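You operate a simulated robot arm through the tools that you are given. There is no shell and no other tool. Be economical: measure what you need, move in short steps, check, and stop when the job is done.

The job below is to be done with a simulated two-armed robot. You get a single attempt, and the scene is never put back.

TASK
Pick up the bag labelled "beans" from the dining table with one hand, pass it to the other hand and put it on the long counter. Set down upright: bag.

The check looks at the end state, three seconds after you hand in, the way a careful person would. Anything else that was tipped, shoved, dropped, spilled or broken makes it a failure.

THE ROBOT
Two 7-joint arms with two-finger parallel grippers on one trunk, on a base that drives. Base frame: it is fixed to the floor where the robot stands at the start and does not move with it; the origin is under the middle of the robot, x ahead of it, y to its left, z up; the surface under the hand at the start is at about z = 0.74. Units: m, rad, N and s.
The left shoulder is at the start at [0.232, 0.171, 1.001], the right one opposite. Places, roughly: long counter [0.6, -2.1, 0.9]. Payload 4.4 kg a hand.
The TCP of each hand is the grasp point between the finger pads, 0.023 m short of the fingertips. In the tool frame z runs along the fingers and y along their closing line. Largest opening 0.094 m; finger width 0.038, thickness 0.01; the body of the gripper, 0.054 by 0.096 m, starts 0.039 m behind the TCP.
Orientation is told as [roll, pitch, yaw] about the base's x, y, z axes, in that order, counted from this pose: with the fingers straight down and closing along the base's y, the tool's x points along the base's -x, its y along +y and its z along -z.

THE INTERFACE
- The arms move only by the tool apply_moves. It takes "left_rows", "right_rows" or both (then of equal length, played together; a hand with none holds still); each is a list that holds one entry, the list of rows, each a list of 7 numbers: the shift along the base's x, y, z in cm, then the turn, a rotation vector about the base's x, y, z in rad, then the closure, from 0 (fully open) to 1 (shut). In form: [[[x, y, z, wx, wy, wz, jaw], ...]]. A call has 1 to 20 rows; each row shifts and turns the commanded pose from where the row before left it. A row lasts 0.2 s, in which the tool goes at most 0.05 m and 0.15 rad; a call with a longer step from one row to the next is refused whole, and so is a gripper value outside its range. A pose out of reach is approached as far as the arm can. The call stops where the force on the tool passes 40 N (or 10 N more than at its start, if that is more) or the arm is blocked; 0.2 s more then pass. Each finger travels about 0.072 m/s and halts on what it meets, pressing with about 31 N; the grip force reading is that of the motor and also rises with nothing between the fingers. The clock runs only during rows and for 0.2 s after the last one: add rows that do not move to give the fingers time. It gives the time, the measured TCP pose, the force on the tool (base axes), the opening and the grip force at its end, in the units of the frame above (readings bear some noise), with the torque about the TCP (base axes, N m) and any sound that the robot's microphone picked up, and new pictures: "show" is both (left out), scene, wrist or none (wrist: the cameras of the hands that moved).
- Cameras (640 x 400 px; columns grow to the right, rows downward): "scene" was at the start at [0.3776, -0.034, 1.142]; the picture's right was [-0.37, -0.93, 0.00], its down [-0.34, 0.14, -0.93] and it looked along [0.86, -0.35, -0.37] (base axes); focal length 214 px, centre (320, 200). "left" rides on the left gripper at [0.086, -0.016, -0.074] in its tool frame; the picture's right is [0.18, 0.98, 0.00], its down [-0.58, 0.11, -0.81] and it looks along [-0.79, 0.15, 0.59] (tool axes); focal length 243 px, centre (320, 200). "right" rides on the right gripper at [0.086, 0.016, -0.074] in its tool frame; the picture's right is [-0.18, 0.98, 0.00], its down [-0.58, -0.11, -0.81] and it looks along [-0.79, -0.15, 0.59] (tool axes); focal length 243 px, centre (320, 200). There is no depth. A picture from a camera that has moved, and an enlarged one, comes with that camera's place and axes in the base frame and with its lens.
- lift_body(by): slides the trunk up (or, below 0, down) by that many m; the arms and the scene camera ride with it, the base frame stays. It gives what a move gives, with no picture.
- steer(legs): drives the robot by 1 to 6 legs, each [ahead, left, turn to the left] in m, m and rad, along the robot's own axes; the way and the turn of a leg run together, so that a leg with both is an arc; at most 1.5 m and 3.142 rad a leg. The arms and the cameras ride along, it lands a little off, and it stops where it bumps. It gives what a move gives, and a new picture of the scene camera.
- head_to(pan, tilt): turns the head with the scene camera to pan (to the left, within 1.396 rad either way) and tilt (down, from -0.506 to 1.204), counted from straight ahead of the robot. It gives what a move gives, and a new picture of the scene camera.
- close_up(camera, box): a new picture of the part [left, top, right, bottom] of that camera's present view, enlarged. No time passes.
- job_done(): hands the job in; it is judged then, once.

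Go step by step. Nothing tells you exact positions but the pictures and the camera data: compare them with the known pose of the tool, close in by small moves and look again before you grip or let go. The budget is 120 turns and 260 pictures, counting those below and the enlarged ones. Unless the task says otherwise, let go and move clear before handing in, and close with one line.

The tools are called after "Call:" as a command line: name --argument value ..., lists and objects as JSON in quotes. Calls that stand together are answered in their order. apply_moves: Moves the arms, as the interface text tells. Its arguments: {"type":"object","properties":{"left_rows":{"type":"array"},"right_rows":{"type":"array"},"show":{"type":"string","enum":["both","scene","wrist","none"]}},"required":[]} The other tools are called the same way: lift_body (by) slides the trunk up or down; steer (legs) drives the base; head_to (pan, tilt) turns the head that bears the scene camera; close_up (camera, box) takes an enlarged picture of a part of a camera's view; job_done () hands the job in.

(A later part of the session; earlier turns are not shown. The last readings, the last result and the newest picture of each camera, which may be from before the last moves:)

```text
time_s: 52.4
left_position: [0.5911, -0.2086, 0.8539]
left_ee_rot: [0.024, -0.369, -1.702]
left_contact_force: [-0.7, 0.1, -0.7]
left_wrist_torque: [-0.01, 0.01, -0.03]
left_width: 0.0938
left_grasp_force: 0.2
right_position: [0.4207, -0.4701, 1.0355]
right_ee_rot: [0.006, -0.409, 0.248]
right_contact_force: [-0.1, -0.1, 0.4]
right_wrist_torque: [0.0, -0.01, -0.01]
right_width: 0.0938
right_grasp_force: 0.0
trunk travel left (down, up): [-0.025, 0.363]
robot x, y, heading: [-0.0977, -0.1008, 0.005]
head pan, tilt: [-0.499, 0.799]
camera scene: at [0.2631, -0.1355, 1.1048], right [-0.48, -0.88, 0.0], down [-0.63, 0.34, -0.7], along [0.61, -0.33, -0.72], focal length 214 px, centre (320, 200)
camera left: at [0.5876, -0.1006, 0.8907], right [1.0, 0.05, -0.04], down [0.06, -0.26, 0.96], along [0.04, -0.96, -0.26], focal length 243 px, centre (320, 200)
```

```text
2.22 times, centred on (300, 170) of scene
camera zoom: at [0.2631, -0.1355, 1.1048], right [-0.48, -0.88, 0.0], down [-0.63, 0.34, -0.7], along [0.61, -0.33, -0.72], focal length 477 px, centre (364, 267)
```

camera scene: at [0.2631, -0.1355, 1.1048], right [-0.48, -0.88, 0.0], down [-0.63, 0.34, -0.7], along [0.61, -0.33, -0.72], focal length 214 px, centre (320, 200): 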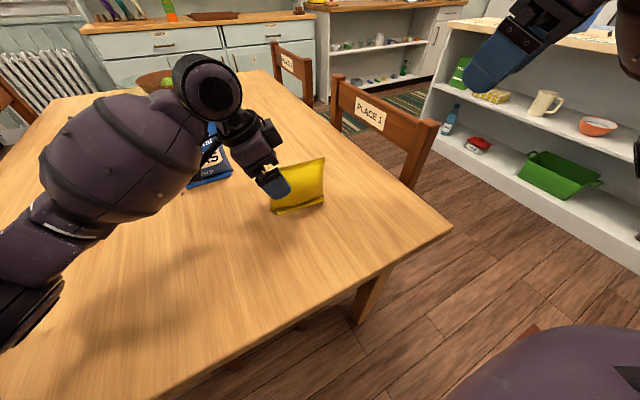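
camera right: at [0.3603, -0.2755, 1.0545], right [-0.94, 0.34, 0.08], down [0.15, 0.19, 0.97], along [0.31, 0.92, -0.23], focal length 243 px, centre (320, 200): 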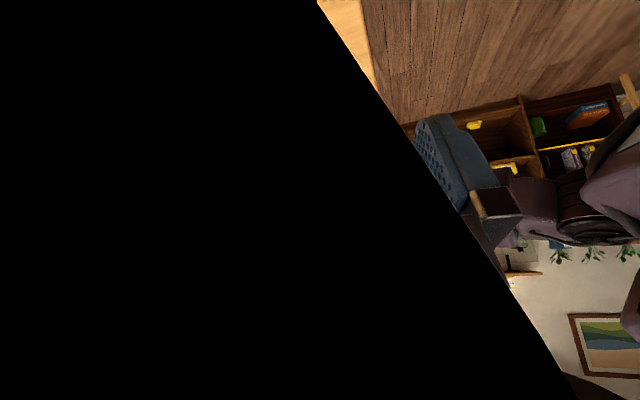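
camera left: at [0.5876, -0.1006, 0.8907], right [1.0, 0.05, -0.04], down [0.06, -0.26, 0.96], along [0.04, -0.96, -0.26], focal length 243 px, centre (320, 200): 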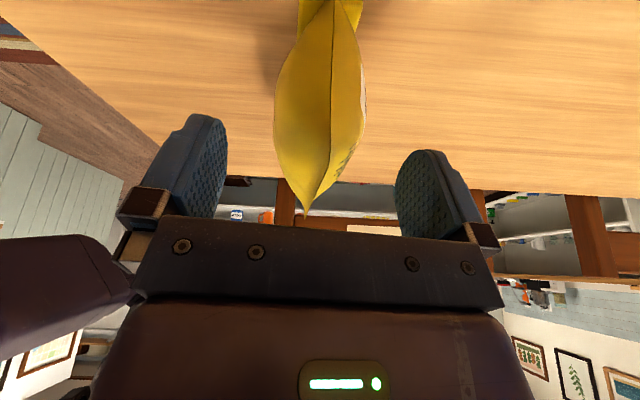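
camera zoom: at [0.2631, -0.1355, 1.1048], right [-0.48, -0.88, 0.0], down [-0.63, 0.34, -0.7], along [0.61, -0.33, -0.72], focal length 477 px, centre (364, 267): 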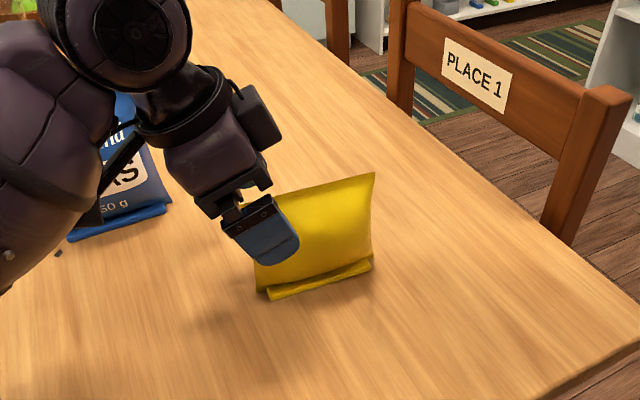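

Well centred over the left half. I'll descend the last 3.5 cm and check before closing.

Call:
apply_moves --left_rows '[[[0, -0.5, -1.15, 0, 0, 0, 0], [0, -0.5, -1.15, 0, 0, 0, 0], [0, -0.5, -1.1, 0, 0, 0, 0]]]'

Call:
close_up --camera "scene" --box '[180, 80, 420, 260]'

```text
time_s: 53.2
left_position: [0.589, -0.2234, 0.8206]
left_ee_rot: [0.029, -0.373, -1.702]
left_contact_force: [2.0, 1.7, 6.7]
left_wrist_torque: [0.12, 0.0, -0.06]
left_width: 0.0938
left_grasp_force: 0.1
right_position: [0.42, -0.4701, 1.0362]
right_ee_rot: [0.004, -0.411, 0.246]
right_contact_force: [-0.1, 0.1, 0.8]
right_wrist_torque: [-0.03, -0.01, -0.03]
right_width: 0.0943
right_grasp_force: 0.0
trunk travel left (down, up): [-0.025, 0.363]
robot x, y, heading: [-0.1007, -0.0972, -0.002]
head pan, tilt: [-0.499, 0.799]
camera scene: at [0.2623, -0.1351, 1.1054], right [-0.48, -0.88, 0.0], down [-0.63, 0.34, -0.7], along [0.61, -0.33, -0.72], focal length 214 px, centre (320, 200)
camera left: at [0.5855, -0.1148, 0.858], right [1.0, 0.05, -0.04], down [0.05, -0.26, 0.96], along [0.04, -0.96, -0.26], focal length 243 px, centre (320, 200)
```

scene: 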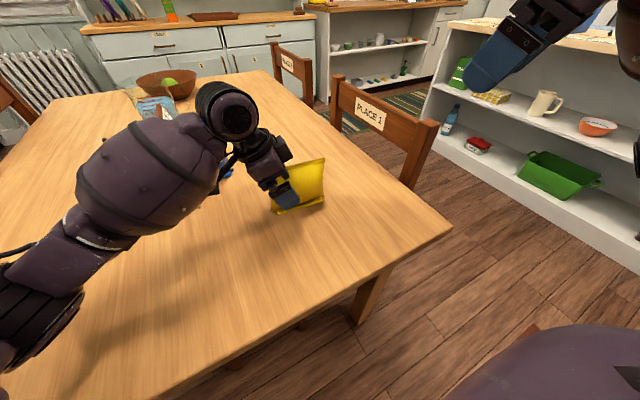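
left: 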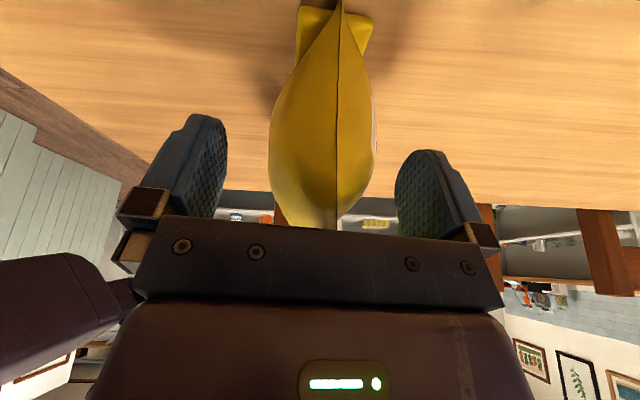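

```text
2.22 times, centred on (300, 170) of scene
camera zoom: at [0.2623, -0.1351, 1.1054], right [-0.48, -0.88, 0.0], down [-0.63, 0.34, -0.7], along [0.61, -0.33, -0.72], focal length 477 px, centre (364, 267)
```

zoom: 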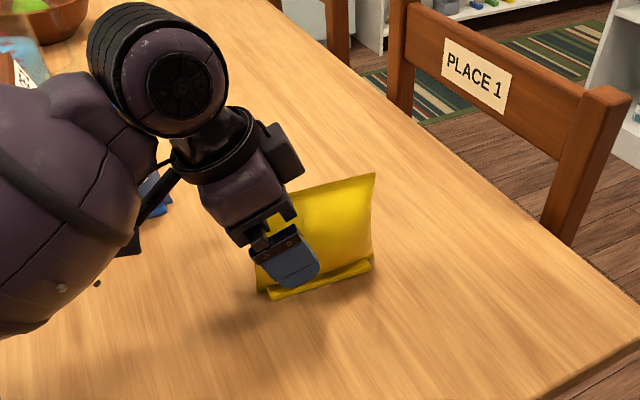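

The palm just touches the bag's top corner (6.7 N), so I'll back off 4 mm and close gently.

Call:
apply_moves --left_rows '[[[0, 0.15, 0.4, 0, 0, 0, 0], [0, 0, 0, 0, 0, 0, 0.3], [0, 0, 0, 0, 0, 0, 0.4], [0, 0, 0, 0, 0, 0, 1], [0, 0, 0, 0, 0, 0, 1], [0, 0, 0, 0, 0, 0, 1]]]'

Call:
close_up --camera "scene" --box '[180, 80, 420, 260]'

```text
time_s: 54.6
left_position: [0.5891, -0.2204, 0.8232]
left_ee_rot: [0.026, -0.37, -1.701]
left_contact_force: [0.3, -1.2, -0.1]
left_wrist_torque: [-0.08, 0.1, -0.03]
left_width: 0.0585
left_grasp_force: 31.3
right_position: [0.4219, -0.4698, 1.0361]
right_ee_rot: [0.005, -0.408, 0.247]
right_contact_force: [-0.1, 0.4, 0.3]
right_wrist_torque: [0.01, 0.0, 0.06]
right_width: 0.0942
right_grasp_force: 0.0
trunk travel left (down, up): [-0.025, 0.363]
robot x, y, heading: [-0.0958, -0.0992, 0.004]
head pan, tilt: [-0.499, 0.799]
camera scene: at [0.2629, -0.1355, 1.1049], right [-0.48, -0.88, 0.0], down [-0.63, 0.34, -0.7], along [0.61, -0.33, -0.72], focal length 214 px, centre (320, 200)
camera left: at [0.5856, -0.1136, 0.861], right [1.0, 0.05, -0.04], down [0.06, -0.26, 0.96], along [0.04, -0.96, -0.26], focal length 243 px, centre (320, 200)
```

scene: 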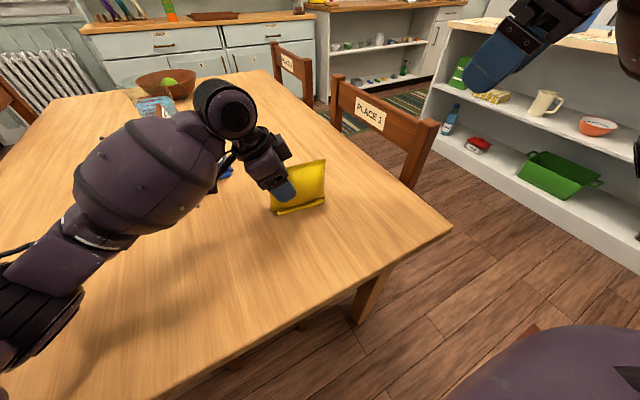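
left: 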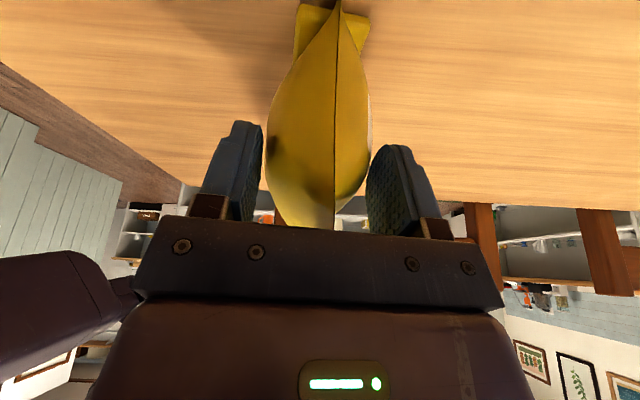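

```text
2.22 times, centred on (300, 170) of scene
camera zoom: at [0.2629, -0.1355, 1.1049], right [-0.48, -0.88, 0.0], down [-0.63, 0.34, -0.7], along [0.61, -0.33, -0.72], focal length 477 px, centre (364, 267)
```

zoom: 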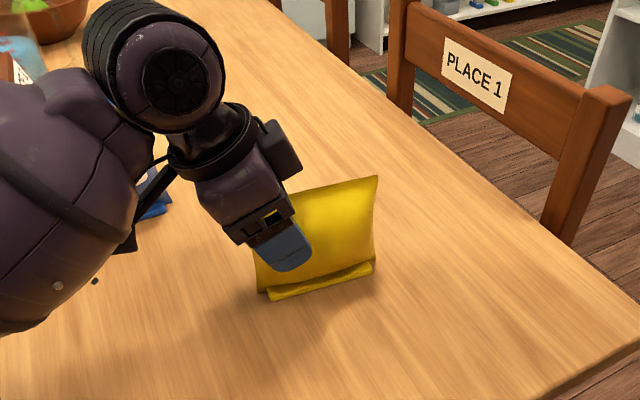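

The bag is gripped by the left hand, square to the fingers. I'll lift it just 5 cm and carry it to the robot's midline, keeping it low so that a slip would do little harm.

Call:
apply_moves --left_rows '[[[0, 0, 1, 0, 0, 0, 1], [0, 0, 2, 0, 0, 0, 1], [0, 0, 2, 0, 0, 0, 1], [-0.5, 2.5, 0.3, 0, 0, 0, 1], [-0.5, 2.5, 0.3, 0, 0, 0, 1], [-0.5, 2.5, 0, 0, 0, 0, 1], [-0.5, 2.5, 0, 0, 0, 0, 1], [-0.5, 2.5, 0, 0, 0, 0, 1], [-0.5, 2.5, 0, 0, 0, 0, 1], [0, 2.5, 0, 0, 0, 0, 1], [0, 2.5, 0, 0, 0, 0, 1]]]' --show "none"

Call:
head_to --pan 0.1 --tilt 0.7

```text
time_s: 57.0
left_position: [0.558, -0.021, 0.8786]
left_ee_rot: [0.024, -0.368, -1.702]
left_contact_force: [-0.1, 0.4, -4.7]
left_wrist_torque: [0.14, -0.01, 0.01]
left_width: 0.0584
left_grasp_force: 31.2
right_position: [0.4213, -0.4692, 1.0358]
right_ee_rot: [0.003, -0.409, 0.246]
right_contact_force: [0.3, -0.2, 0.9]
right_wrist_torque: [0.0, 0.02, 0.02]
right_width: 0.094
right_grasp_force: 0.2
trunk travel left (down, up): [-0.025, 0.363]
robot x, y, heading: [-0.096, -0.0973, 0.002]
head pan, tilt: [-0.499, 0.799]
```

```text
time_s: 58.0
left_position: [0.5586, -0.0214, 0.8794]
left_ee_rot: [0.024, -0.367, -1.701]
left_contact_force: [0.4, -0.5, -4.2]
left_wrist_torque: [0.17, -0.05, 0.02]
left_width: 0.0585
left_grasp_force: 30.9
right_position: [0.4218, -0.4705, 1.0349]
right_ee_rot: [0.007, -0.409, 0.245]
right_contact_force: [-0.7, -0.7, 0.0]
right_wrist_torque: [0.01, -0.03, -0.01]
right_width: 0.0939
right_grasp_force: 0.1
trunk travel left (down, up): [-0.025, 0.363]
robot x, y, heading: [-0.1004, -0.0941, 0.003]
head pan, tilt: [0.099, 0.7]
camera scene: at [0.2767, -0.0884, 1.113], right [0.1, -0.99, 0.0], down [-0.64, -0.07, -0.76], along [0.76, 0.08, -0.64], focal length 214 px, centre (320, 200)
```

scene: 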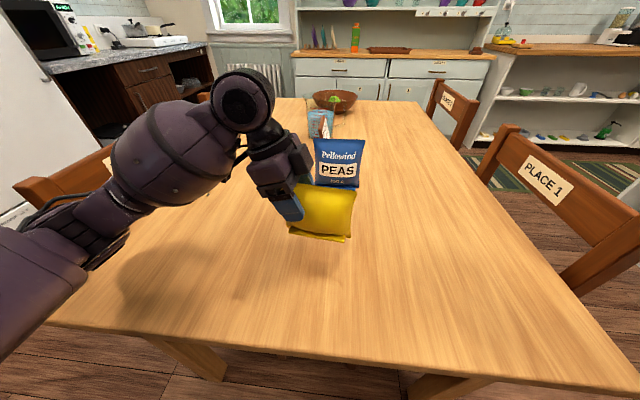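

The bag is stable in the left hand at the midline. Next the right hand comes to a pre-pose above the bag's right half, yawing as it crosses.

Call:
apply_moves --right_rows '[[[1, 2.85, 0, 0, 0, 0.09, 0], [1, 2.85, 0, 0, 0, 0.09, 0], [1, 2.85, 0, 0, 0, 0.09, 0], [1, 2.85, 0, 0, 0, 0.09, 0], [1, 2.85, 0, 0, 0, 0.1, 0], [1, 2.85, 0, 0, 0, 0.1, 0], [1.1, 2.85, 0, 0, 0, 0.1, 0], [1.1, 2.85, 0, 0, 0, 0.1, 0], [1.1, 2.85, 0, 0, 0, 0.11, 0], [1.1, 2.85, -1, 0, 0, 0.11, 0], [1.1, 2.85, -1.5, 0, 0, 0.11, 0], [1, 2.75, -2, 0, 0, 0.11, 0]]]'

Call:
close_up --camera "scene" --box '[200, 80, 440, 260]'

```text
time_s: 60.6
left_position: [0.5613, -0.0212, 0.8753]
left_ee_rot: [0.019, -0.369, -1.702]
left_contact_force: [1.1, -0.3, -6.3]
left_wrist_torque: [0.13, 0.05, 0.01]
left_width: 0.0585
left_grasp_force: 31.5
right_position: [0.4872, -0.1391, 0.9826]
right_ee_rot: [0.004, -0.41, 1.429]
right_contact_force: [0.6, -0.2, -2.5]
right_wrist_torque: [0.09, 0.04, 0.05]
right_width: 0.0939
right_grasp_force: 0.0
right hand out of reach, approached as far as the arm can: row 11, 12
trunk travel left (down, up): [-0.025, 0.363]
robot x, y, heading: [-0.0992, -0.1009, 0.007]
head pan, tilt: [0.099, 0.7]
camera scene: at [0.2796, -0.089, 1.1112], right [0.1, -0.99, 0.0], down [-0.64, -0.07, -0.76], along [0.76, 0.08, -0.65], focal length 214 px, centre (320, 200)
camera right: at [0.4558, -0.2455, 1.0168], right [-0.95, 0.31, 0.08], down [0.14, 0.19, 0.97], along [0.28, 0.93, -0.23], focal length 243 px, centre (320, 200)
```

scene: 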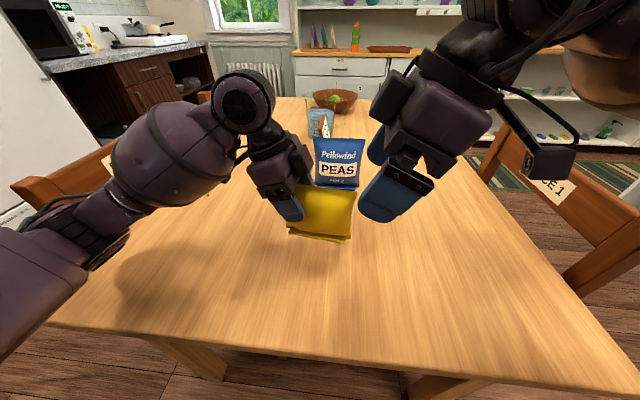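
right: 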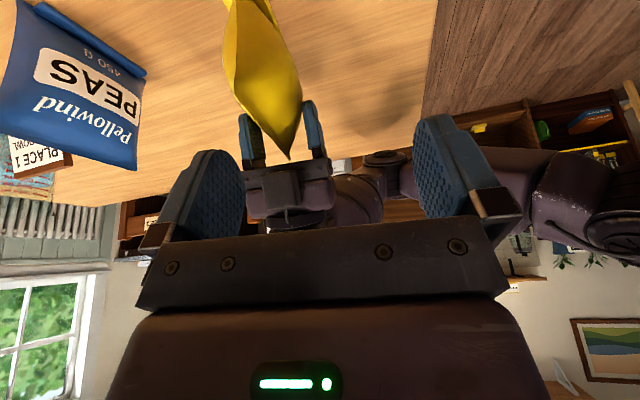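

```text
2.22 times, centred on (320, 170) of scene
camera zoom: at [0.2796, -0.089, 1.1112], right [0.1, -0.99, 0.0], down [-0.64, -0.07, -0.76], along [0.76, 0.08, -0.65], focal length 477 px, centre (320, 267)
```

zoom: 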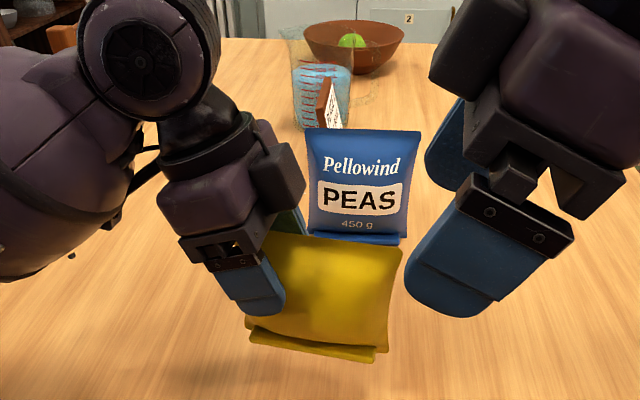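

The right arm reached this pose in an awkward elbow posture and hit its limit. The left arm got there by yawing tool-down first, so I'll unwind the right arm, go tool-down near the centre, and repeat that path mirrored.

Call:
apply_moves --right_rows '[[[0, -1, 2, 0, 0, -0.11, 0], [0, -1, 2, 0, 0, -0.11, 0], [0, -1, 2, 0, 0, -0.11, 0], [0, -1, 2, 0, 0, -0.11, 0], [0, -1, 1, 0, 0, -0.11, 0], [0, -1, 1, 0, 0, -0.11, 0], [0, -1, 0, 0, 0, -0.11, 0], [0, -1, 0, 0, 0, -0.11, 0], [0, 0, 0, 0, 0, -0.11, 0], [0, 0, 0, 0, 0, -0.11, 0], [0, 0, 0, 0, 0, -0.11, 0], [0, 0, 0, 0, 0, -0.11, 0], [0, 0, 0, 0, 0, -0.11, 0], [0.5, 0, 0, 0, 0.1, 0, 0], [0.5, 0, 0, 0, 0.1, 0, 0], [0.5, 0, 0, 0, 0.1, 0, 0], [0.5, 0, 0, 0, 0.1, 0, 0]]]' --show "scene"

```text
time_s: 64.2
left_position: [0.5581, -0.0223, 0.879]
left_ee_rot: [0.025, -0.369, -1.701]
left_contact_force: [0.2, 1.3, -5.1]
left_wrist_torque: [0.16, 0.0, 0.0]
left_width: 0.0585
left_grasp_force: 31.6
right_position: [0.5041, -0.2171, 1.0855]
right_ee_rot: [0.01, -0.004, 0.013]
right_contact_force: [0.4, 0.4, 0.1]
right_wrist_torque: [0.01, 0.0, 0.0]
right_width: 0.0942
right_grasp_force: 0.0
trunk travel left (down, up): [-0.025, 0.363]
robot x, y, heading: [-0.1005, -0.1014, 0.004]
head pan, tilt: [0.099, 0.7]
camera scene: at [0.2772, -0.0884, 1.1127], right [0.1, -0.99, 0.0], down [-0.64, -0.07, -0.76], along [0.76, 0.08, -0.64], focal length 214 px, centre (320, 200)
```

scene: 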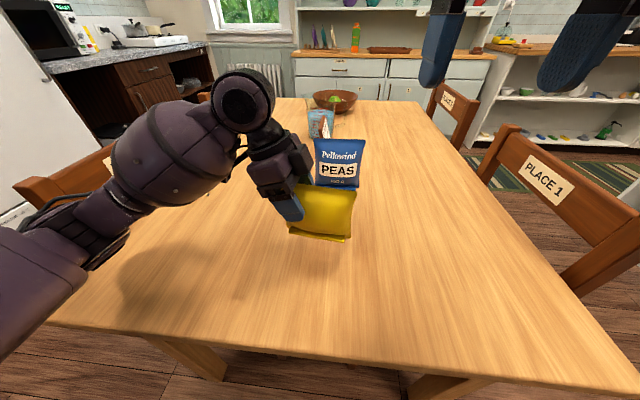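

Call:
apply_moves --right_rows '[[[2, 2, -1, 0, 0, 0, 0], [2, 2, -1, 0, 0, 0, 0], [1.6, 1.7, -1, 0, 0, 0, 0], [-0.4, -1.8, 0.3, 0, 0, 0.12, 0], [-0.4, -1.8, 0.3, 0, 0, 0.12, 0], [-0.4, -1.8, 0.3, 0, 0, 0.12, 0], [-0.4, -1.8, 0.3, 0, 0, 0.12, 0], [-0.4, -1.8, 0.3, 0, 0, 0.12, 0], [-0.4, -1.8, 0.3, 0, 0, 0.12, 0], [-0.4, -1.8, 0.3, 0, 0, 0.12, 0], [-0.4, -1.8, 0.3, 0, 0, 0.12, 0], [-0.4, -1.8, 0.3, 0, 0, 0.12, 0], [-0.4, -1.8, 0.3, 0, 0, 0.12, 0], [-0.4, -1.8, 0.3, 0, 0, 0.12, 0], [-0.4, -1.8, 0.3, 0, 0, 0.12, 0]]]' --show "scene"

```text
time_s: 67.4
left_position: [0.557, -0.0217, 0.879]
left_ee_rot: [0.026, -0.368, -1.702]
left_contact_force: [-0.1, 0.3, -6.0]
left_wrist_torque: [0.14, -0.03, -0.03]
left_width: 0.0586
left_grasp_force: 30.6
right_position: [0.3982, -0.3076, 1.0873]
right_ee_rot: [0.011, -0.01, 1.454]
right_contact_force: [0.4, -0.7, 0.1]
right_wrist_torque: [0.01, 0.0, 0.0]
right_width: 0.0938
right_grasp_force: 0.0
right hand out of reach, approached as far as the arm can: row 2, 3, 12, 13, 14, 15
trunk travel left (down, up): [-0.025, 0.363]
robot x, y, heading: [-0.1011, -0.0987, 0.002]
head pan, tilt: [0.099, 0.7]
camera scene: at [0.2765, -0.0879, 1.1131], right [0.1, -0.99, 0.0], down [-0.64, -0.07, -0.76], along [0.76, 0.08, -0.64], focal length 214 px, centre (320, 200)
```

scene: 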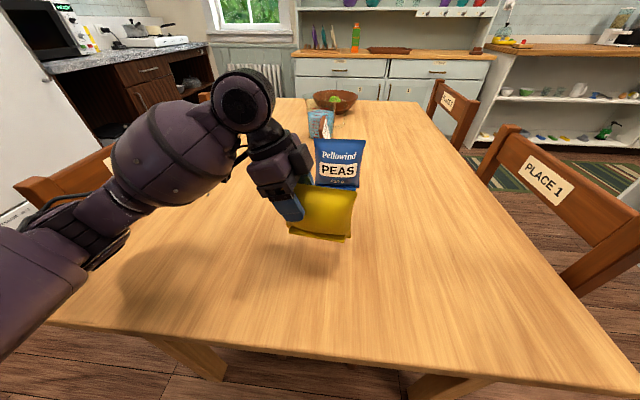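

The right arm seems to be in a poor elbow posture. I'll look at it directly.

Call:
head_to --pan -0.9 --tilt 0.3

Call:
head_to --pan 0.9 --tilt 0.3

```text
time_s: 68.7
left_position: [0.5589, -0.0218, 0.8788]
left_ee_rot: [0.025, -0.367, -1.701]
left_contact_force: [0.0, 0.4, -4.3]
left_wrist_torque: [0.17, -0.01, 0.0]
left_width: 0.0584
left_grasp_force: 30.8
right_position: [0.3986, -0.307, 1.0878]
right_ee_rot: [0.012, -0.009, 1.453]
right_contact_force: [-1.1, 0.4, -0.4]
right_wrist_torque: [-0.01, 0.0, -0.02]
right_width: 0.094
right_grasp_force: 0.2
trunk travel left (down, up): [-0.025, 0.363]
robot x, y, heading: [-0.0984, -0.0993, 0.008]
head pan, tilt: [-0.901, 0.3]
camera scene: at [0.2505, -0.17, 1.1491], right [-0.78, -0.62, 0.0], down [-0.19, 0.23, -0.96], along [0.6, -0.75, -0.3], focal length 214 px, centre (320, 200)
```

scene: 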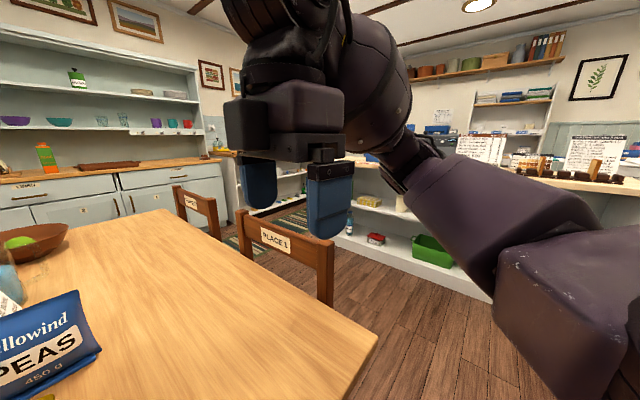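

```text
time_s: 70.5
left_position: [0.5585, -0.0217, 0.8791]
left_ee_rot: [0.025, -0.368, -1.7]
left_contact_force: [-0.1, -0.2, -5.6]
left_wrist_torque: [0.17, -0.03, 0.01]
left_width: 0.0586
left_grasp_force: 30.9
right_position: [0.3993, -0.308, 1.0884]
right_ee_rot: [0.01, -0.008, 1.453]
right_contact_force: [0.6, 0.4, 0.4]
right_wrist_torque: [0.01, -0.01, -0.03]
right_width: 0.094
right_grasp_force: 0.0
trunk travel left (down, up): [-0.025, 0.363]
robot x, y, heading: [-0.0994, -0.0956, 0.002]
head pan, tilt: [0.901, 0.3]
camera scene: at [0.2501, -0.0238, 1.1491], right [0.79, -0.62, 0.0], down [-0.18, -0.23, -0.96], along [0.59, 0.75, -0.3], focal length 214 px, centre (320, 200)
```

scene: 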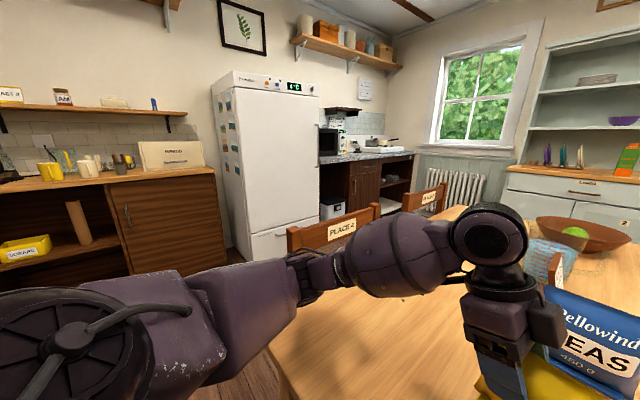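

The left arm's elbow is swung out, while the right one is folded close. Earlier the right hand did reach yaw 1.36 at about 0.60 m ahead and 0.19 m to the right of the robot, by tilting out first. I'll repeat that path.

Call:
apply_moves --right_rows '[[[1.5, -1.5, -0.5, 0, 0, -0.11, 0], [1.5, -1.5, -0.5, 0, 0, -0.11, 0], [1.5, -1.5, -0.5, 0, 0, -0.11, 0], [1.5, -1.5, -0.5, 0, 0, -0.11, 0], [1.5, -1.5, -0.5, 0, 0, -0.11, 0], [1.5, -1.5, -0.5, 0, 0, -0.11, 0], [1.5, -1.5, -0.5, 0, 0, -0.11, 0], [1.5, -1.5, -0.5, 0, 0, -0.11, 0], [0.7, -0.3, 0, 0.07, -0.109, 0, 0], [0.7, -0.3, 0, 0.07, -0.109, 0, 0], [0.7, -0.3, 0, 0.07, -0.109, 0, 0], [0.7, -0.3, 0, 0.07, -0.109, 0, 0], [0.7, -0.3, 0, 0.07, -0.109, 0, 0], [0.7, -0.3, 0, 0.07, -0.109, 0, 0]]]' --show "none"

Call:
apply_moves --right_rows '[[[-0.5, 2, 0.5, -0.04, 0.064, 0, 0], [-0.5, 2, 0.5, -0.04, 0.064, 0, 0], [-0.5, 2, 0.5, -0.04, 0.064, 0, 0], [-0.5, 2, 0.5, -0.04, 0.064, 0, 0], [-0.5, 2, 0.5, -0.04, 0.064, 0, 0], [-0.5, 1, 0, 0, 0, 0.1, 0], [-0.5, 1, 0, 0, 0, 0.1, 0], [-0.5, 1, 0, 0, 0, 0.1, 0], [-0.5, 1, 0, 0, 0, 0.1, 0], [-0.5, 1, 0, 0, 0, 0.1, 0], [0, 0, 0, 0, 0, 0.1, 0], [0, 0, 0, 0, 0, 0.1, 0]]]' --show "none"

Call:
head_to --pan -0.2 --tilt 0.5

```text
time_s: 73.5
left_position: [0.558, -0.0212, 0.8788]
left_ee_rot: [0.024, -0.367, -1.702]
left_contact_force: [0.5, 0.2, -4.4]
left_wrist_torque: [0.18, 0.01, 0.0]
left_width: 0.0583
left_grasp_force: 30.9
right_position: [0.5613, -0.4462, 1.0482]
right_ee_rot: [0.006, -0.786, 0.58]
right_contact_force: [-0.2, -0.5, 0.5]
right_wrist_torque: [-0.01, 0.02, 0.0]
right_width: 0.0941
right_grasp_force: 0.0
trunk travel left (down, up): [-0.025, 0.363]
robot x, y, heading: [-0.0993, -0.0955, 0.005]
head pan, tilt: [0.901, 0.3]
```

```text
time_s: 76.3
left_position: [0.5589, -0.0223, 0.877]
left_ee_rot: [0.024, -0.369, -1.701]
left_contact_force: [-0.1, 1.1, -5.2]
left_wrist_torque: [0.15, -0.01, 0.0]
left_width: 0.0586
left_grasp_force: 30.9
right_position: [0.4677, -0.2414, 1.1318]
right_ee_rot: [-0.149, -0.463, 1.374]
right_contact_force: [0.3, 0.4, 1.0]
right_wrist_torque: [0.0, -0.02, -0.04]
right_width: 0.0942
right_grasp_force: 0.0
right hand out of reach, approached as far as the arm can: row 11, 12
trunk travel left (down, up): [-0.025, 0.363]
robot x, y, heading: [-0.0975, -0.098, 0.004]
head pan, tilt: [0.901, 0.3]
stopped in row 12 (right hand): the arm was blocked; the commanded pose is now the measured one
```

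```text
time_s: 77.6
left_position: [0.5591, -0.0219, 0.8785]
left_ee_rot: [0.026, -0.368, -1.7]
left_contact_force: [-1.0, -0.3, -4.5]
left_wrist_torque: [0.17, 0.0, -0.03]
left_width: 0.0585
left_grasp_force: 30.6
right_position: [0.4679, -0.2414, 1.1306]
right_ee_rot: [-0.147, -0.464, 1.375]
right_contact_force: [0.0, 0.1, 0.7]
right_wrist_torque: [0.01, 0.02, 0.01]
right_width: 0.0939
right_grasp_force: 0.0
trunk travel left (down, up): [-0.025, 0.363]
robot x, y, heading: [-0.0999, -0.0998, 0.005]
head pan, tilt: [-0.201, 0.499]
camera scene: at [0.2815, -0.1149, 1.1307], right [-0.2, -0.98, 0.0], down [-0.47, 0.09, -0.88], along [0.86, -0.17, -0.48], focal length 214 px, centre (320, 200)
```

scene: 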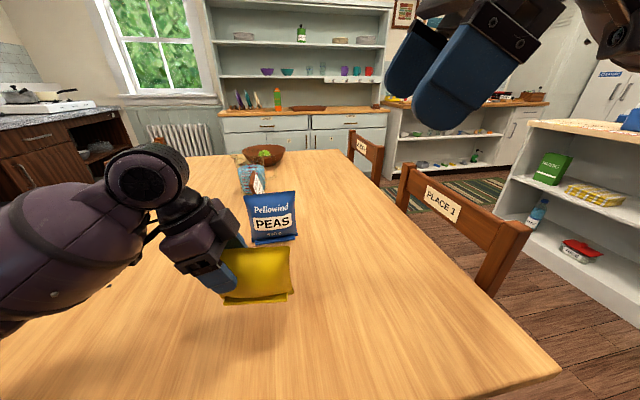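

The right arm keeps blocking at that yaw, so I'll use both hands in natural forward postures. The left will set the bag down turned to point away from the robot. The right will then pick its near end with a flat forward grip, and the left will take the far half from above. First the right hand goes back to its side.

Call:
apply_moves --right_rows '[[[0, -1.5, 0, 0, 0, -0.11, 0], [0, -1.5, 0, 0, 0, -0.11, 0], [0, -2, 0, 0, 0, -0.11, 0], [0, -2, 0, 0, 0, -0.11, 0], [0, -2, 0, 0, 0, -0.11, 0], [0, -2, 0, 0, 0, -0.11, 0], [0, -2, 0, 0, 0, -0.11, 0], [0, -2, 0, 0, 0, -0.11, 0], [-1, -2, 0, 0, 0, -0.11, 0], [-1, -2, -1, 0, 0, -0.11, 0], [-1, -2, -1, 0, 0, 0, 0]]]' --show "none"

Call:
apply_moves --left_rows '[[[0, -0.8, 1, 0, 0, 0.12, 1], [0, -0.8, 1, 0, 0, 0.12, 1], [0, -0.8, 1, 0, 0, 0.12, 1], [0, -0.8, 0, 0, 0, 0.12, 1], [0, -0.8, 0, 0, 0, 0.12, 1], [-0.3, -0.8, 0, 0, 0, 0.12, 1], [-0.3, -0.8, 0, 0, 0, 0.12, 1], [-0.3, -0.8, 0, 0, 0, 0.12, 1], [-0.3, -0.8, 0, 0, 0, 0.12, 1], [-0.3, -0.8, 0, 0, 0, 0.12, 1], [-0.3, -0.8, 0, 0, 0, 0.12, 1], [-0.3, -0.8, 0, 0, 0, 0.12, 1], [-0.3, -0.8, 0, 0, 0, 0.12, 1], [-0.3, -0.8, 0, 0, 0, 0.12, 1]]]'

```text
time_s: 80.0
left_position: [0.5574, -0.0218, 0.8789]
left_ee_rot: [0.025, -0.369, -1.703]
left_contact_force: [0.6, -0.1, -4.8]
left_wrist_torque: [0.16, -0.05, -0.01]
left_width: 0.0585
left_grasp_force: 30.9
right_position: [0.4377, -0.4526, 1.111]
right_ee_rot: [-0.148, -0.462, 0.275]
right_contact_force: [-0.2, -0.5, -0.1]
right_wrist_torque: [0.0, -0.01, 0.02]
right_width: 0.094
right_grasp_force: 0.2
trunk travel left (down, up): [-0.025, 0.363]
robot x, y, heading: [-0.1014, -0.0975, 0.006]
head pan, tilt: [-0.201, 0.499]
```

```text
time_s: 83.0
left_position: [0.531, -0.1347, 0.9091]
left_ee_rot: [0.024, -0.368, -0.019]
left_contact_force: [0.2, 0.6, -5.4]
left_wrist_torque: [0.02, 0.15, 0.01]
left_width: 0.0586
left_grasp_force: 31.6
right_position: [0.4372, -0.4518, 1.1118]
right_ee_rot: [-0.151, -0.461, 0.277]
right_contact_force: [0.4, 0.1, -0.1]
right_wrist_torque: [0.02, -0.01, -0.02]
right_width: 0.0944
right_grasp_force: 0.1
trunk travel left (down, up): [-0.025, 0.363]
robot x, y, heading: [-0.0977, -0.097, 0.005]
head pan, tilt: [-0.201, 0.499]
camera scene: at [0.2813, -0.1152, 1.1308], right [-0.2, -0.98, 0.0], down [-0.47, 0.09, -0.88], along [0.86, -0.17, -0.48], focal length 214 px, centre (320, 200)
camera left: at [0.4245, -0.1513, 0.9468], right [-0.16, 0.99, -0.04], down [0.25, 0.08, 0.96], along [0.95, 0.15, -0.26], focal length 243 px, centre (320, 200)
```

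scene: 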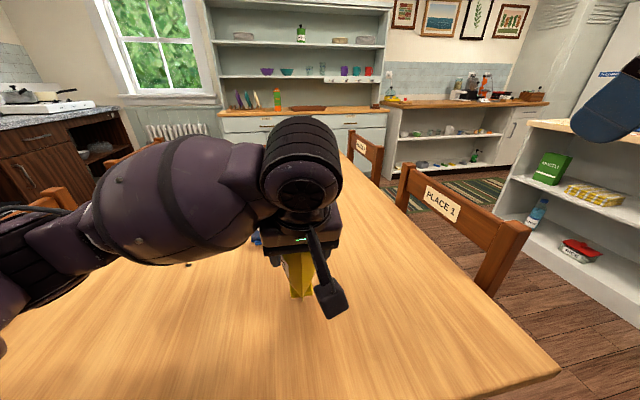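
left: 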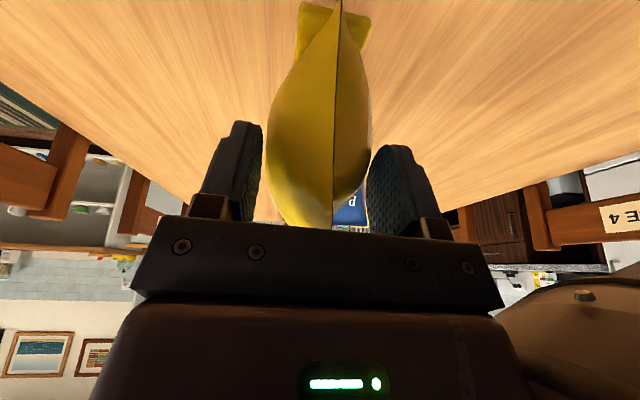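

The left arm turned the bag smoothly to point away from me. I'll set it down here at about y = -0.19.

Call:
apply_moves --left_rows '[[[0, -1.8, -1, 0, 0, 0, 1], [0, -1.8, -2, 0, 0, 0, 1], [0, -1.8, -2, 0, 0, 0, 1], [0, 0, -1.5, 0, 0, 0, 1], [0, 0, -1, 0, 0, 0, 1], [0, 0, -0.5, 0, 0, 0, 1], [0, 0, -0.3, 0, 0, 0, 1]]]' --show "wrist"

```text
time_s: 84.6
left_position: [0.5317, -0.1887, 0.8281]
left_ee_rot: [0.024, -0.37, -0.023]
left_contact_force: [0.5, -0.3, -4.5]
left_wrist_torque: [0.01, 0.15, -0.02]
left_width: 0.0584
left_grasp_force: 31.3
right_position: [0.4381, -0.4503, 1.1113]
right_ee_rot: [-0.15, -0.464, 0.276]
right_contact_force: [-0.4, -0.3, 0.0]
right_wrist_torque: [-0.01, 0.0, 0.0]
right_width: 0.0938
right_grasp_force: 0.0
trunk travel left (down, up): [-0.025, 0.363]
robot x, y, heading: [-0.0975, -0.099, 0.003]
head pan, tilt: [-0.201, 0.499]
camera left: at [0.4246, -0.2057, 0.8639], right [-0.16, 0.99, -0.04], down [0.25, 0.08, 0.96], along [0.95, 0.14, -0.26], focal length 243 px, centre (320, 200)
```

left: 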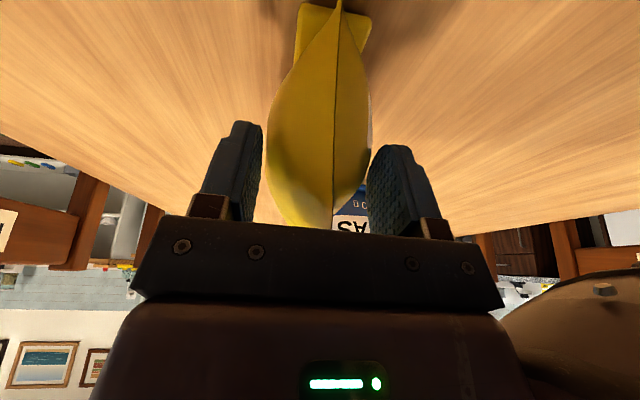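

Call:
apply_moves --left_rows '[[[0, 0, -0.3, 0, 0, 0, 1], [0, 0, -0.2, 0, 0, 0, 1], [0, 0, 0, 0, 0, 0, 1]]]' --show "none"

```text
time_s: 85.4
left_position: [0.531, -0.1883, 0.8231]
left_ee_rot: [0.023, -0.372, -0.02]
left_contact_force: [4.5, -0.5, 13.1]
left_wrist_torque: [-0.34, -0.46, -0.07]
left_width: 0.0587
left_grasp_force: 31.6
right_position: [0.4374, -0.4512, 1.1122]
right_ee_rot: [-0.15, -0.465, 0.274]
right_contact_force: [-0.3, 0.3, 0.1]
right_wrist_torque: [0.01, 0.02, 0.0]
right_width: 0.0937
right_grasp_force: 0.1
trunk travel left (down, up): [-0.025, 0.363]
robot x, y, heading: [-0.1026, -0.1001, -0.003]
head pan, tilt: [-0.201, 0.499]
```

The bag touches the table. I'll ease off, open, and withdraw back along the finger direction.

Call:
apply_moves --left_rows '[[[0, 0, 0.15, 0, 0, 0, 1], [0, 0, 0, 0, 0, 0, 0.3], [0, 0, 0, 0, 0, 0, 0], [0, 0, 0, 0, 0, 0, 0], [-0.6, 0, 1.5, 0, 0, 0, 0], [-1, 0, 2.5, 0, 0, 0, 0], [-1, 0, 3, 0, 0, 0, 0], [-1, 0, 3, 0, 0, 0, 0], [-1, 2, 3, 0, 0, 0, 0], [0, 3, 2, 0, 0, 0, 0], [0, 3, 2, 0, 0, 0, 0], [0, 3, 0, 0, 0, 0, 0]]]' --show "none"

Call:
steer --legs '[[-0.1, 0, 0]]'

Call:
head_to --pan -0.2 --tilt 0.7

Call:
close_up --camera "scene" --box '[220, 60, 460, 240]'

```text
time_s: 88.0
left_position: [0.4835, -0.0774, 0.9929]
left_ee_rot: [0.025, -0.367, -0.019]
left_contact_force: [0.0, -0.3, -0.2]
left_wrist_torque: [0.01, 0.03, 0.0]
left_width: 0.0941
left_grasp_force: 0.0
right_position: [0.4373, -0.4508, 1.1111]
right_ee_rot: [-0.15, -0.463, 0.277]
right_contact_force: [0.3, -0.6, -0.6]
right_wrist_torque: [-0.01, -0.03, 0.0]
right_width: 0.0942
right_grasp_force: 0.2
trunk travel left (down, up): [-0.025, 0.363]
robot x, y, heading: [-0.102, -0.0986, 0.0]
head pan, tilt: [-0.201, 0.499]
```

```text
time_s: 89.2
left_position: [0.3843, -0.0796, 0.9934]
left_ee_rot: [0.023, -0.367, -0.021]
left_contact_force: [-0.5, 0.1, 0.9]
left_wrist_torque: [0.01, -0.03, 0.03]
left_width: 0.0941
left_grasp_force: 0.0
right_position: [0.3372, -0.4515, 1.1113]
right_ee_rot: [-0.15, -0.465, 0.276]
right_contact_force: [-1.1, -0.2, -0.1]
right_wrist_torque: [0.02, -0.02, 0.04]
right_width: 0.0943
right_grasp_force: 0.1
trunk travel left (down, up): [-0.025, 0.363]
robot x, y, heading: [-0.1961, -0.1013, 0.001]
head pan, tilt: [-0.201, 0.499]
camera scene: at [0.1806, -0.1154, 1.1312], right [-0.2, -0.98, 0.0], down [-0.47, 0.09, -0.88], along [0.86, -0.17, -0.48], focal length 214 px, centre (320, 200)
```

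scene: 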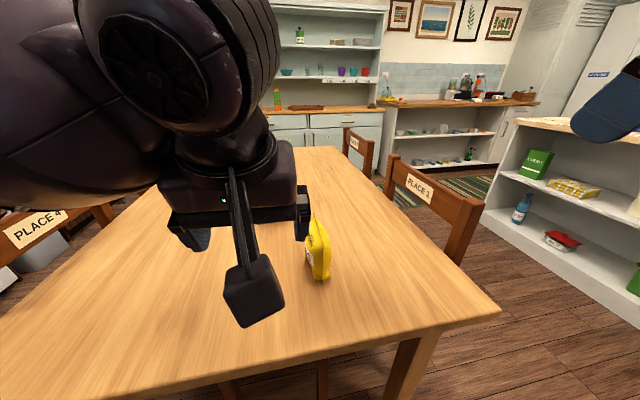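

```text
time_s: 89.9
left_position: [0.3838, -0.0789, 0.9926]
left_ee_rot: [0.023, -0.368, -0.02]
left_contact_force: [1.4, -0.4, 0.4]
left_wrist_torque: [0.0, 0.0, 0.01]
left_width: 0.094
left_grasp_force: 0.0
right_position: [0.3379, -0.451, 1.1122]
right_ee_rot: [-0.149, -0.463, 0.274]
right_contact_force: [0.1, 0.1, -0.3]
right_wrist_torque: [0.01, 0.0, 0.0]
right_width: 0.0939
right_grasp_force: 0.0
trunk travel left (down, up): [-0.025, 0.363]
robot x, y, heading: [-0.2007, -0.098, -0.005]
head pan, tilt: [-0.201, 0.7]
camera scene: at [0.1754, -0.1142, 1.1132], right [-0.2, -0.98, 0.0], down [-0.63, 0.13, -0.77], along [0.75, -0.15, -0.64], focal length 214 px, centre (320, 200)
```

scene: 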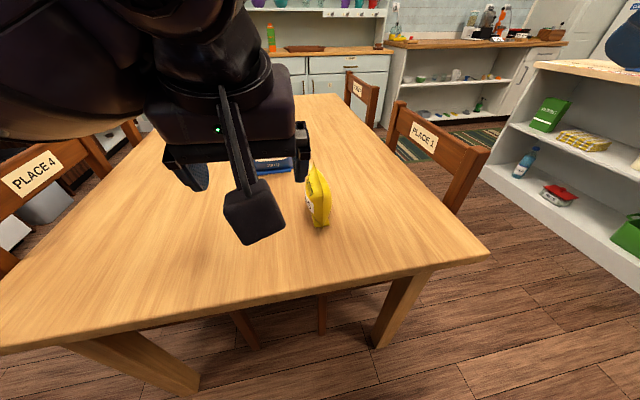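

```text
2.22 times, centred on (340, 150) of scene
camera zoom: at [0.1754, -0.1142, 1.1132], right [-0.2, -0.98, 0.0], down [-0.63, 0.13, -0.77], along [0.75, -0.15, -0.64], focal length 477 px, centre (276, 311)
```

zoom: 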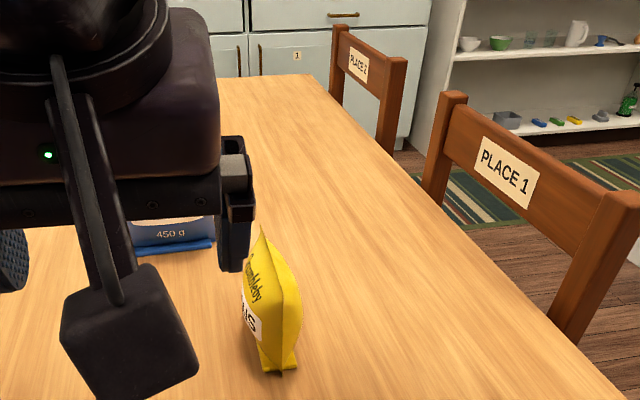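

The label reads "...NS", so this is the beans bag, and it stands upright with its length along x and its centre near (0.563, -0.188). I'll clear the left hand (tilting it to come from above later) and bring the right hand in behind the near end.

Call:
apply_moves --left_rows '[[[0.5, 3.5, 1.5, -0.004, 0.1, 0, 0], [0.5, 3.5, 1.5, -0.004, 0.1, 0, 0], [0.5, 3.5, 1.5, -0.004, 0.1, 0, 0], [0.5, 3.5, 1.5, -0.004, 0.1, 0, 0], [0.5, 2, 1.5, -0.004, 0.1, 0, 0], [0.5, 2, 1.5, -0.004, 0.1, 0, 0]]]' --right_rows '[[[0, 1, -1, 0.03, -0.07, -0.033, 0], [0, 1, -1, 0.03, -0.07, -0.033, 0], [1.5, 3, -2, 0.03, -0.07, -0.033, 0], [1.5, 4, -2, 0.03, -0.07, -0.033, 0], [2, 4, -2, 0.03, -0.07, -0.033, 0], [2, 3, -2, 0.03, -0.07, -0.033, 0]]]'

```text
time_s: 91.3
left_position: [0.4134, 0.1015, 1.0826]
left_ee_rot: [-0.014, 0.231, -0.019]
left_contact_force: [-0.5, -0.1, 0.3]
left_wrist_torque: [-0.01, -0.05, 0.0]
left_width: 0.0939
left_grasp_force: 0.1
right_position: [0.4177, -0.3003, 1.0174]
right_ee_rot: [0.015, -0.905, -0.031]
right_contact_force: [-0.6, 0.5, 0.0]
right_wrist_torque: [-0.01, 0.02, 0.0]
right_width: 0.094
right_grasp_force: 0.1
right hand out of reach, approached as far as the arm can: row 4, 5
trunk travel left (down, up): [-0.025, 0.363]
robot x, y, heading: [-0.2, -0.0994, -0.0]
head pan, tilt: [-0.201, 0.7]
camera scene: at [0.1749, -0.113, 1.1133], right [-0.2, -0.98, 0.0], down [-0.63, 0.13, -0.77], along [0.75, -0.15, -0.64], focal length 214 px, centre (320, 200)
camera right: at [0.3064, -0.2824, 0.9967], right [0.13, 0.98, 0.15], down [-0.28, -0.11, 0.95], along [0.95, -0.17, 0.26], focal length 243 px, centre (320, 200)
camera left: at [0.3468, 0.0858, 1.1748], right [-0.16, 0.99, 0.03], down [0.75, 0.11, 0.65], along [0.64, 0.13, -0.76], focal length 243 px, centre (320, 200)
```

scene: 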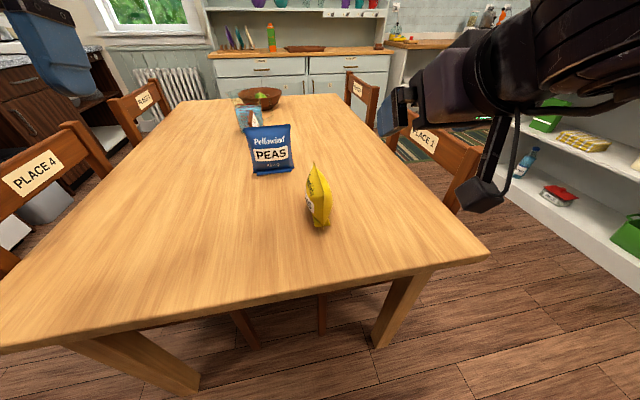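
right: 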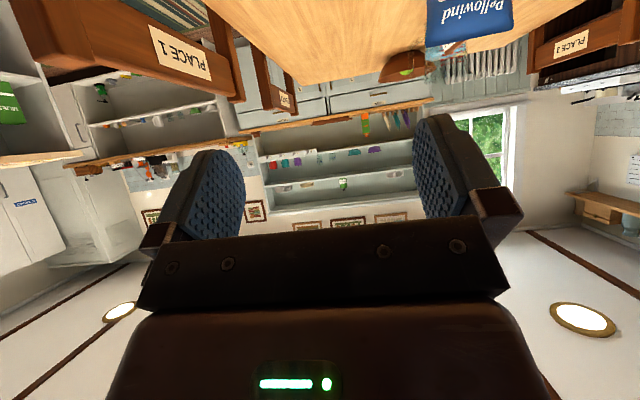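
left: 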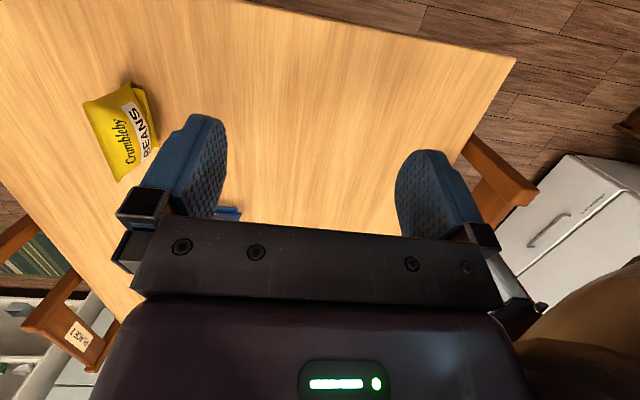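

"Crumbleby BEANS" is clearly readable. Now the right hand moves to its pre-grasp behind the near end.

Call:
apply_moves --right_rows '[[[0, 1.5, -2.5, 0, 0, 0, 0], [0.2, 2.4, -2.5, 0, 0, 0, 0], [0.3, 2.4, -2.5, 0, 0, 0, 0], [0.3, 2.4, -2.5, 0, 0, 0, 0], [0.3, 2.4, -2.5, 0, 0, 0, 0]]]'

Call:
close_up --camera "scene" --box '[220, 100, 460, 280]'

```text
time_s: 92.5
left_position: [0.4138, 0.0984, 1.0823]
left_ee_rot: [-0.009, 0.233, -0.019]
left_contact_force: [-0.9, -0.3, -0.2]
left_wrist_torque: [0.03, -0.03, 0.01]
left_width: 0.0939
left_grasp_force: 0.1
right_position: [0.4293, -0.2061, 0.9093]
right_ee_rot: [0.014, -0.902, -0.036]
right_contact_force: [0.7, 0.5, 0.5]
right_wrist_torque: [-0.02, -0.03, 0.01]
right_width: 0.0943
right_grasp_force: 0.1
right hand out of reach, approached as far as the arm can: row 5
trunk travel left (down, up): [-0.025, 0.363]
robot x, y, heading: [-0.1983, -0.097, -0.0]
head pan, tilt: [-0.201, 0.7]
camera scene: at [0.1751, -0.1145, 1.1133], right [-0.2, -0.98, 0.0], down [-0.63, 0.13, -0.77], along [0.75, -0.15, -0.64], focal length 214 px, centre (320, 200)
camera right: at [0.3181, -0.1888, 0.8889], right [0.14, 0.98, 0.15], down [-0.28, -0.11, 0.95], along [0.95, -0.17, 0.25], focal length 243 px, centre (320, 200)
```

scene: 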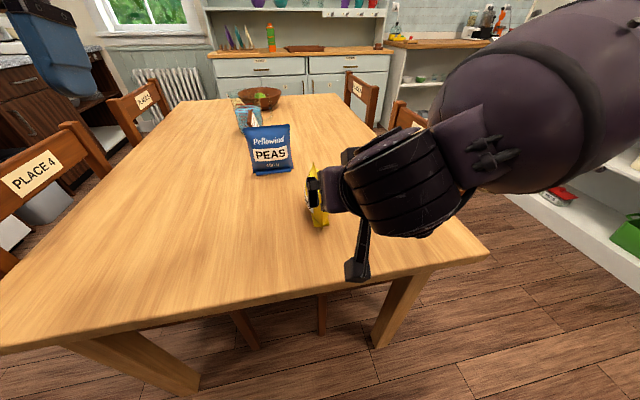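
right: 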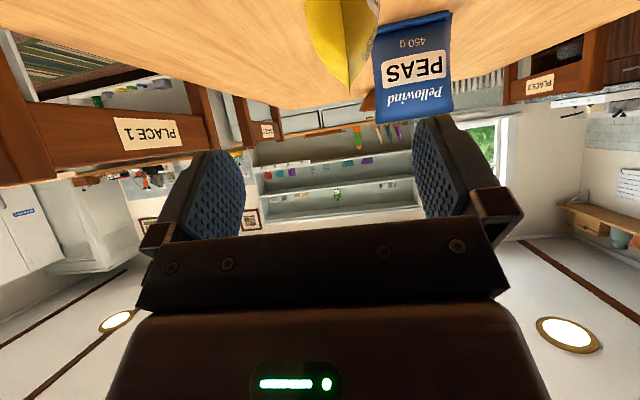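

```text
2.22 times, centred on (340, 190) of scene
camera zoom: at [0.1751, -0.1145, 1.1133], right [-0.2, -0.98, 0.0], down [-0.63, 0.13, -0.77], along [0.75, -0.15, -0.64], focal length 477 px, centre (276, 222)
```

zoom: 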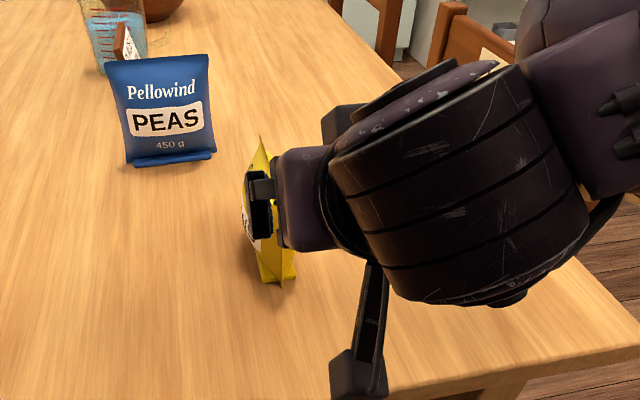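

The bag's near corner shows at y ≈ -0.19, as expected. Advancing along the finger direction in two stages.

Call:
apply_moves --right_rows '[[[0.3, 0.6, -0.8, 0, 0, 0, 0], [0.8, 0.6, -0.8, 0, 0, 0.005, 0], [1.0, 0.6, -0.8, 0, 0, 0.005, 0], [1.2, 0, -1, 0, 0, 0.005, 0], [1.2, 0, -1, 0, 0, 0, 0]]]'

Call:
close_up --camera "right" --box '[160, 0, 480, 200]'

```text
time_s: 93.7
left_position: [0.4138, 0.1005, 1.0829]
left_ee_rot: [-0.011, 0.231, -0.018]
left_contact_force: [0.4, 0.3, -0.8]
left_wrist_torque: [0.02, 0.02, -0.03]
left_width: 0.094
left_grasp_force: 0.1
right_position: [0.475, -0.2075, 0.8755]
right_ee_rot: [0.015, -0.901, -0.017]
right_contact_force: [0.2, -0.1, 0.4]
right_wrist_torque: [-0.02, 0.01, 0.0]
right_width: 0.0941
right_grasp_force: 0.0
right hand out of reach, approached as far as the arm can: row 1, 2, 4
trunk travel left (down, up): [-0.025, 0.363]
robot x, y, heading: [-0.1979, -0.0975, 0.003]
head pan, tilt: [-0.201, 0.7]
camera scene: at [0.1757, -0.1143, 1.113], right [-0.2, -0.98, 0.0], down [-0.63, 0.13, -0.76], along [0.75, -0.15, -0.64], focal length 214 px, centre (320, 200)
camera right: at [0.3633, -0.1922, 0.8536], right [0.12, 0.98, 0.15], down [-0.27, -0.12, 0.96], along [0.95, -0.16, 0.25], focal length 243 px, centre (320, 200)
```

scene: 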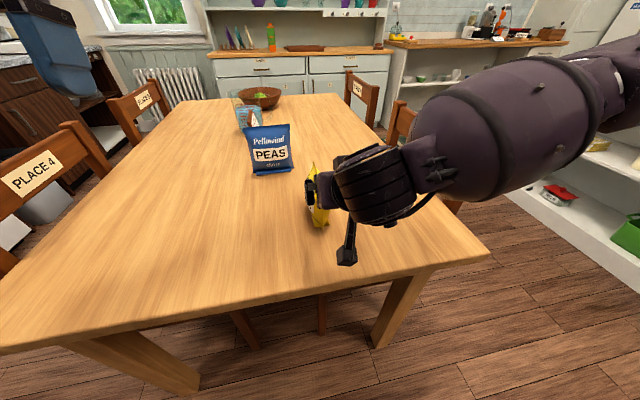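
right: 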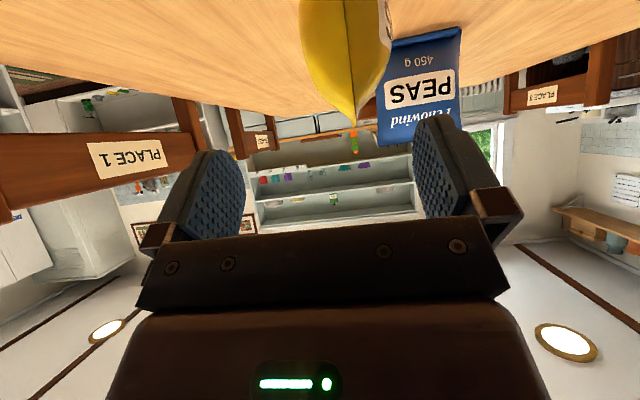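

```text
2.00 times, centred on (320, 100) of right
camera zoom: at [0.3633, -0.1922, 0.8536], right [0.12, 0.98, 0.15], down [-0.27, -0.12, 0.96], along [0.95, -0.16, 0.25], focal length 485 px, centre (320, 400)
```

zoom: 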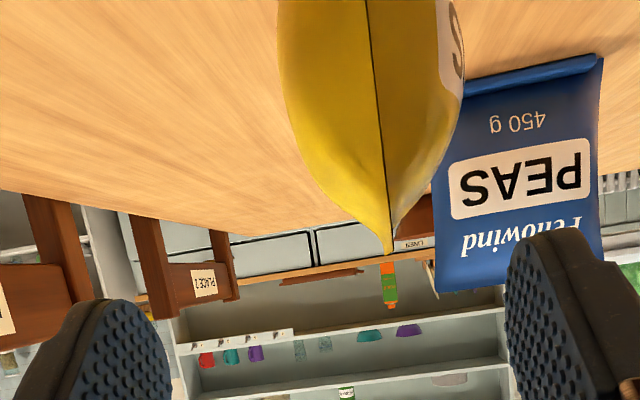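

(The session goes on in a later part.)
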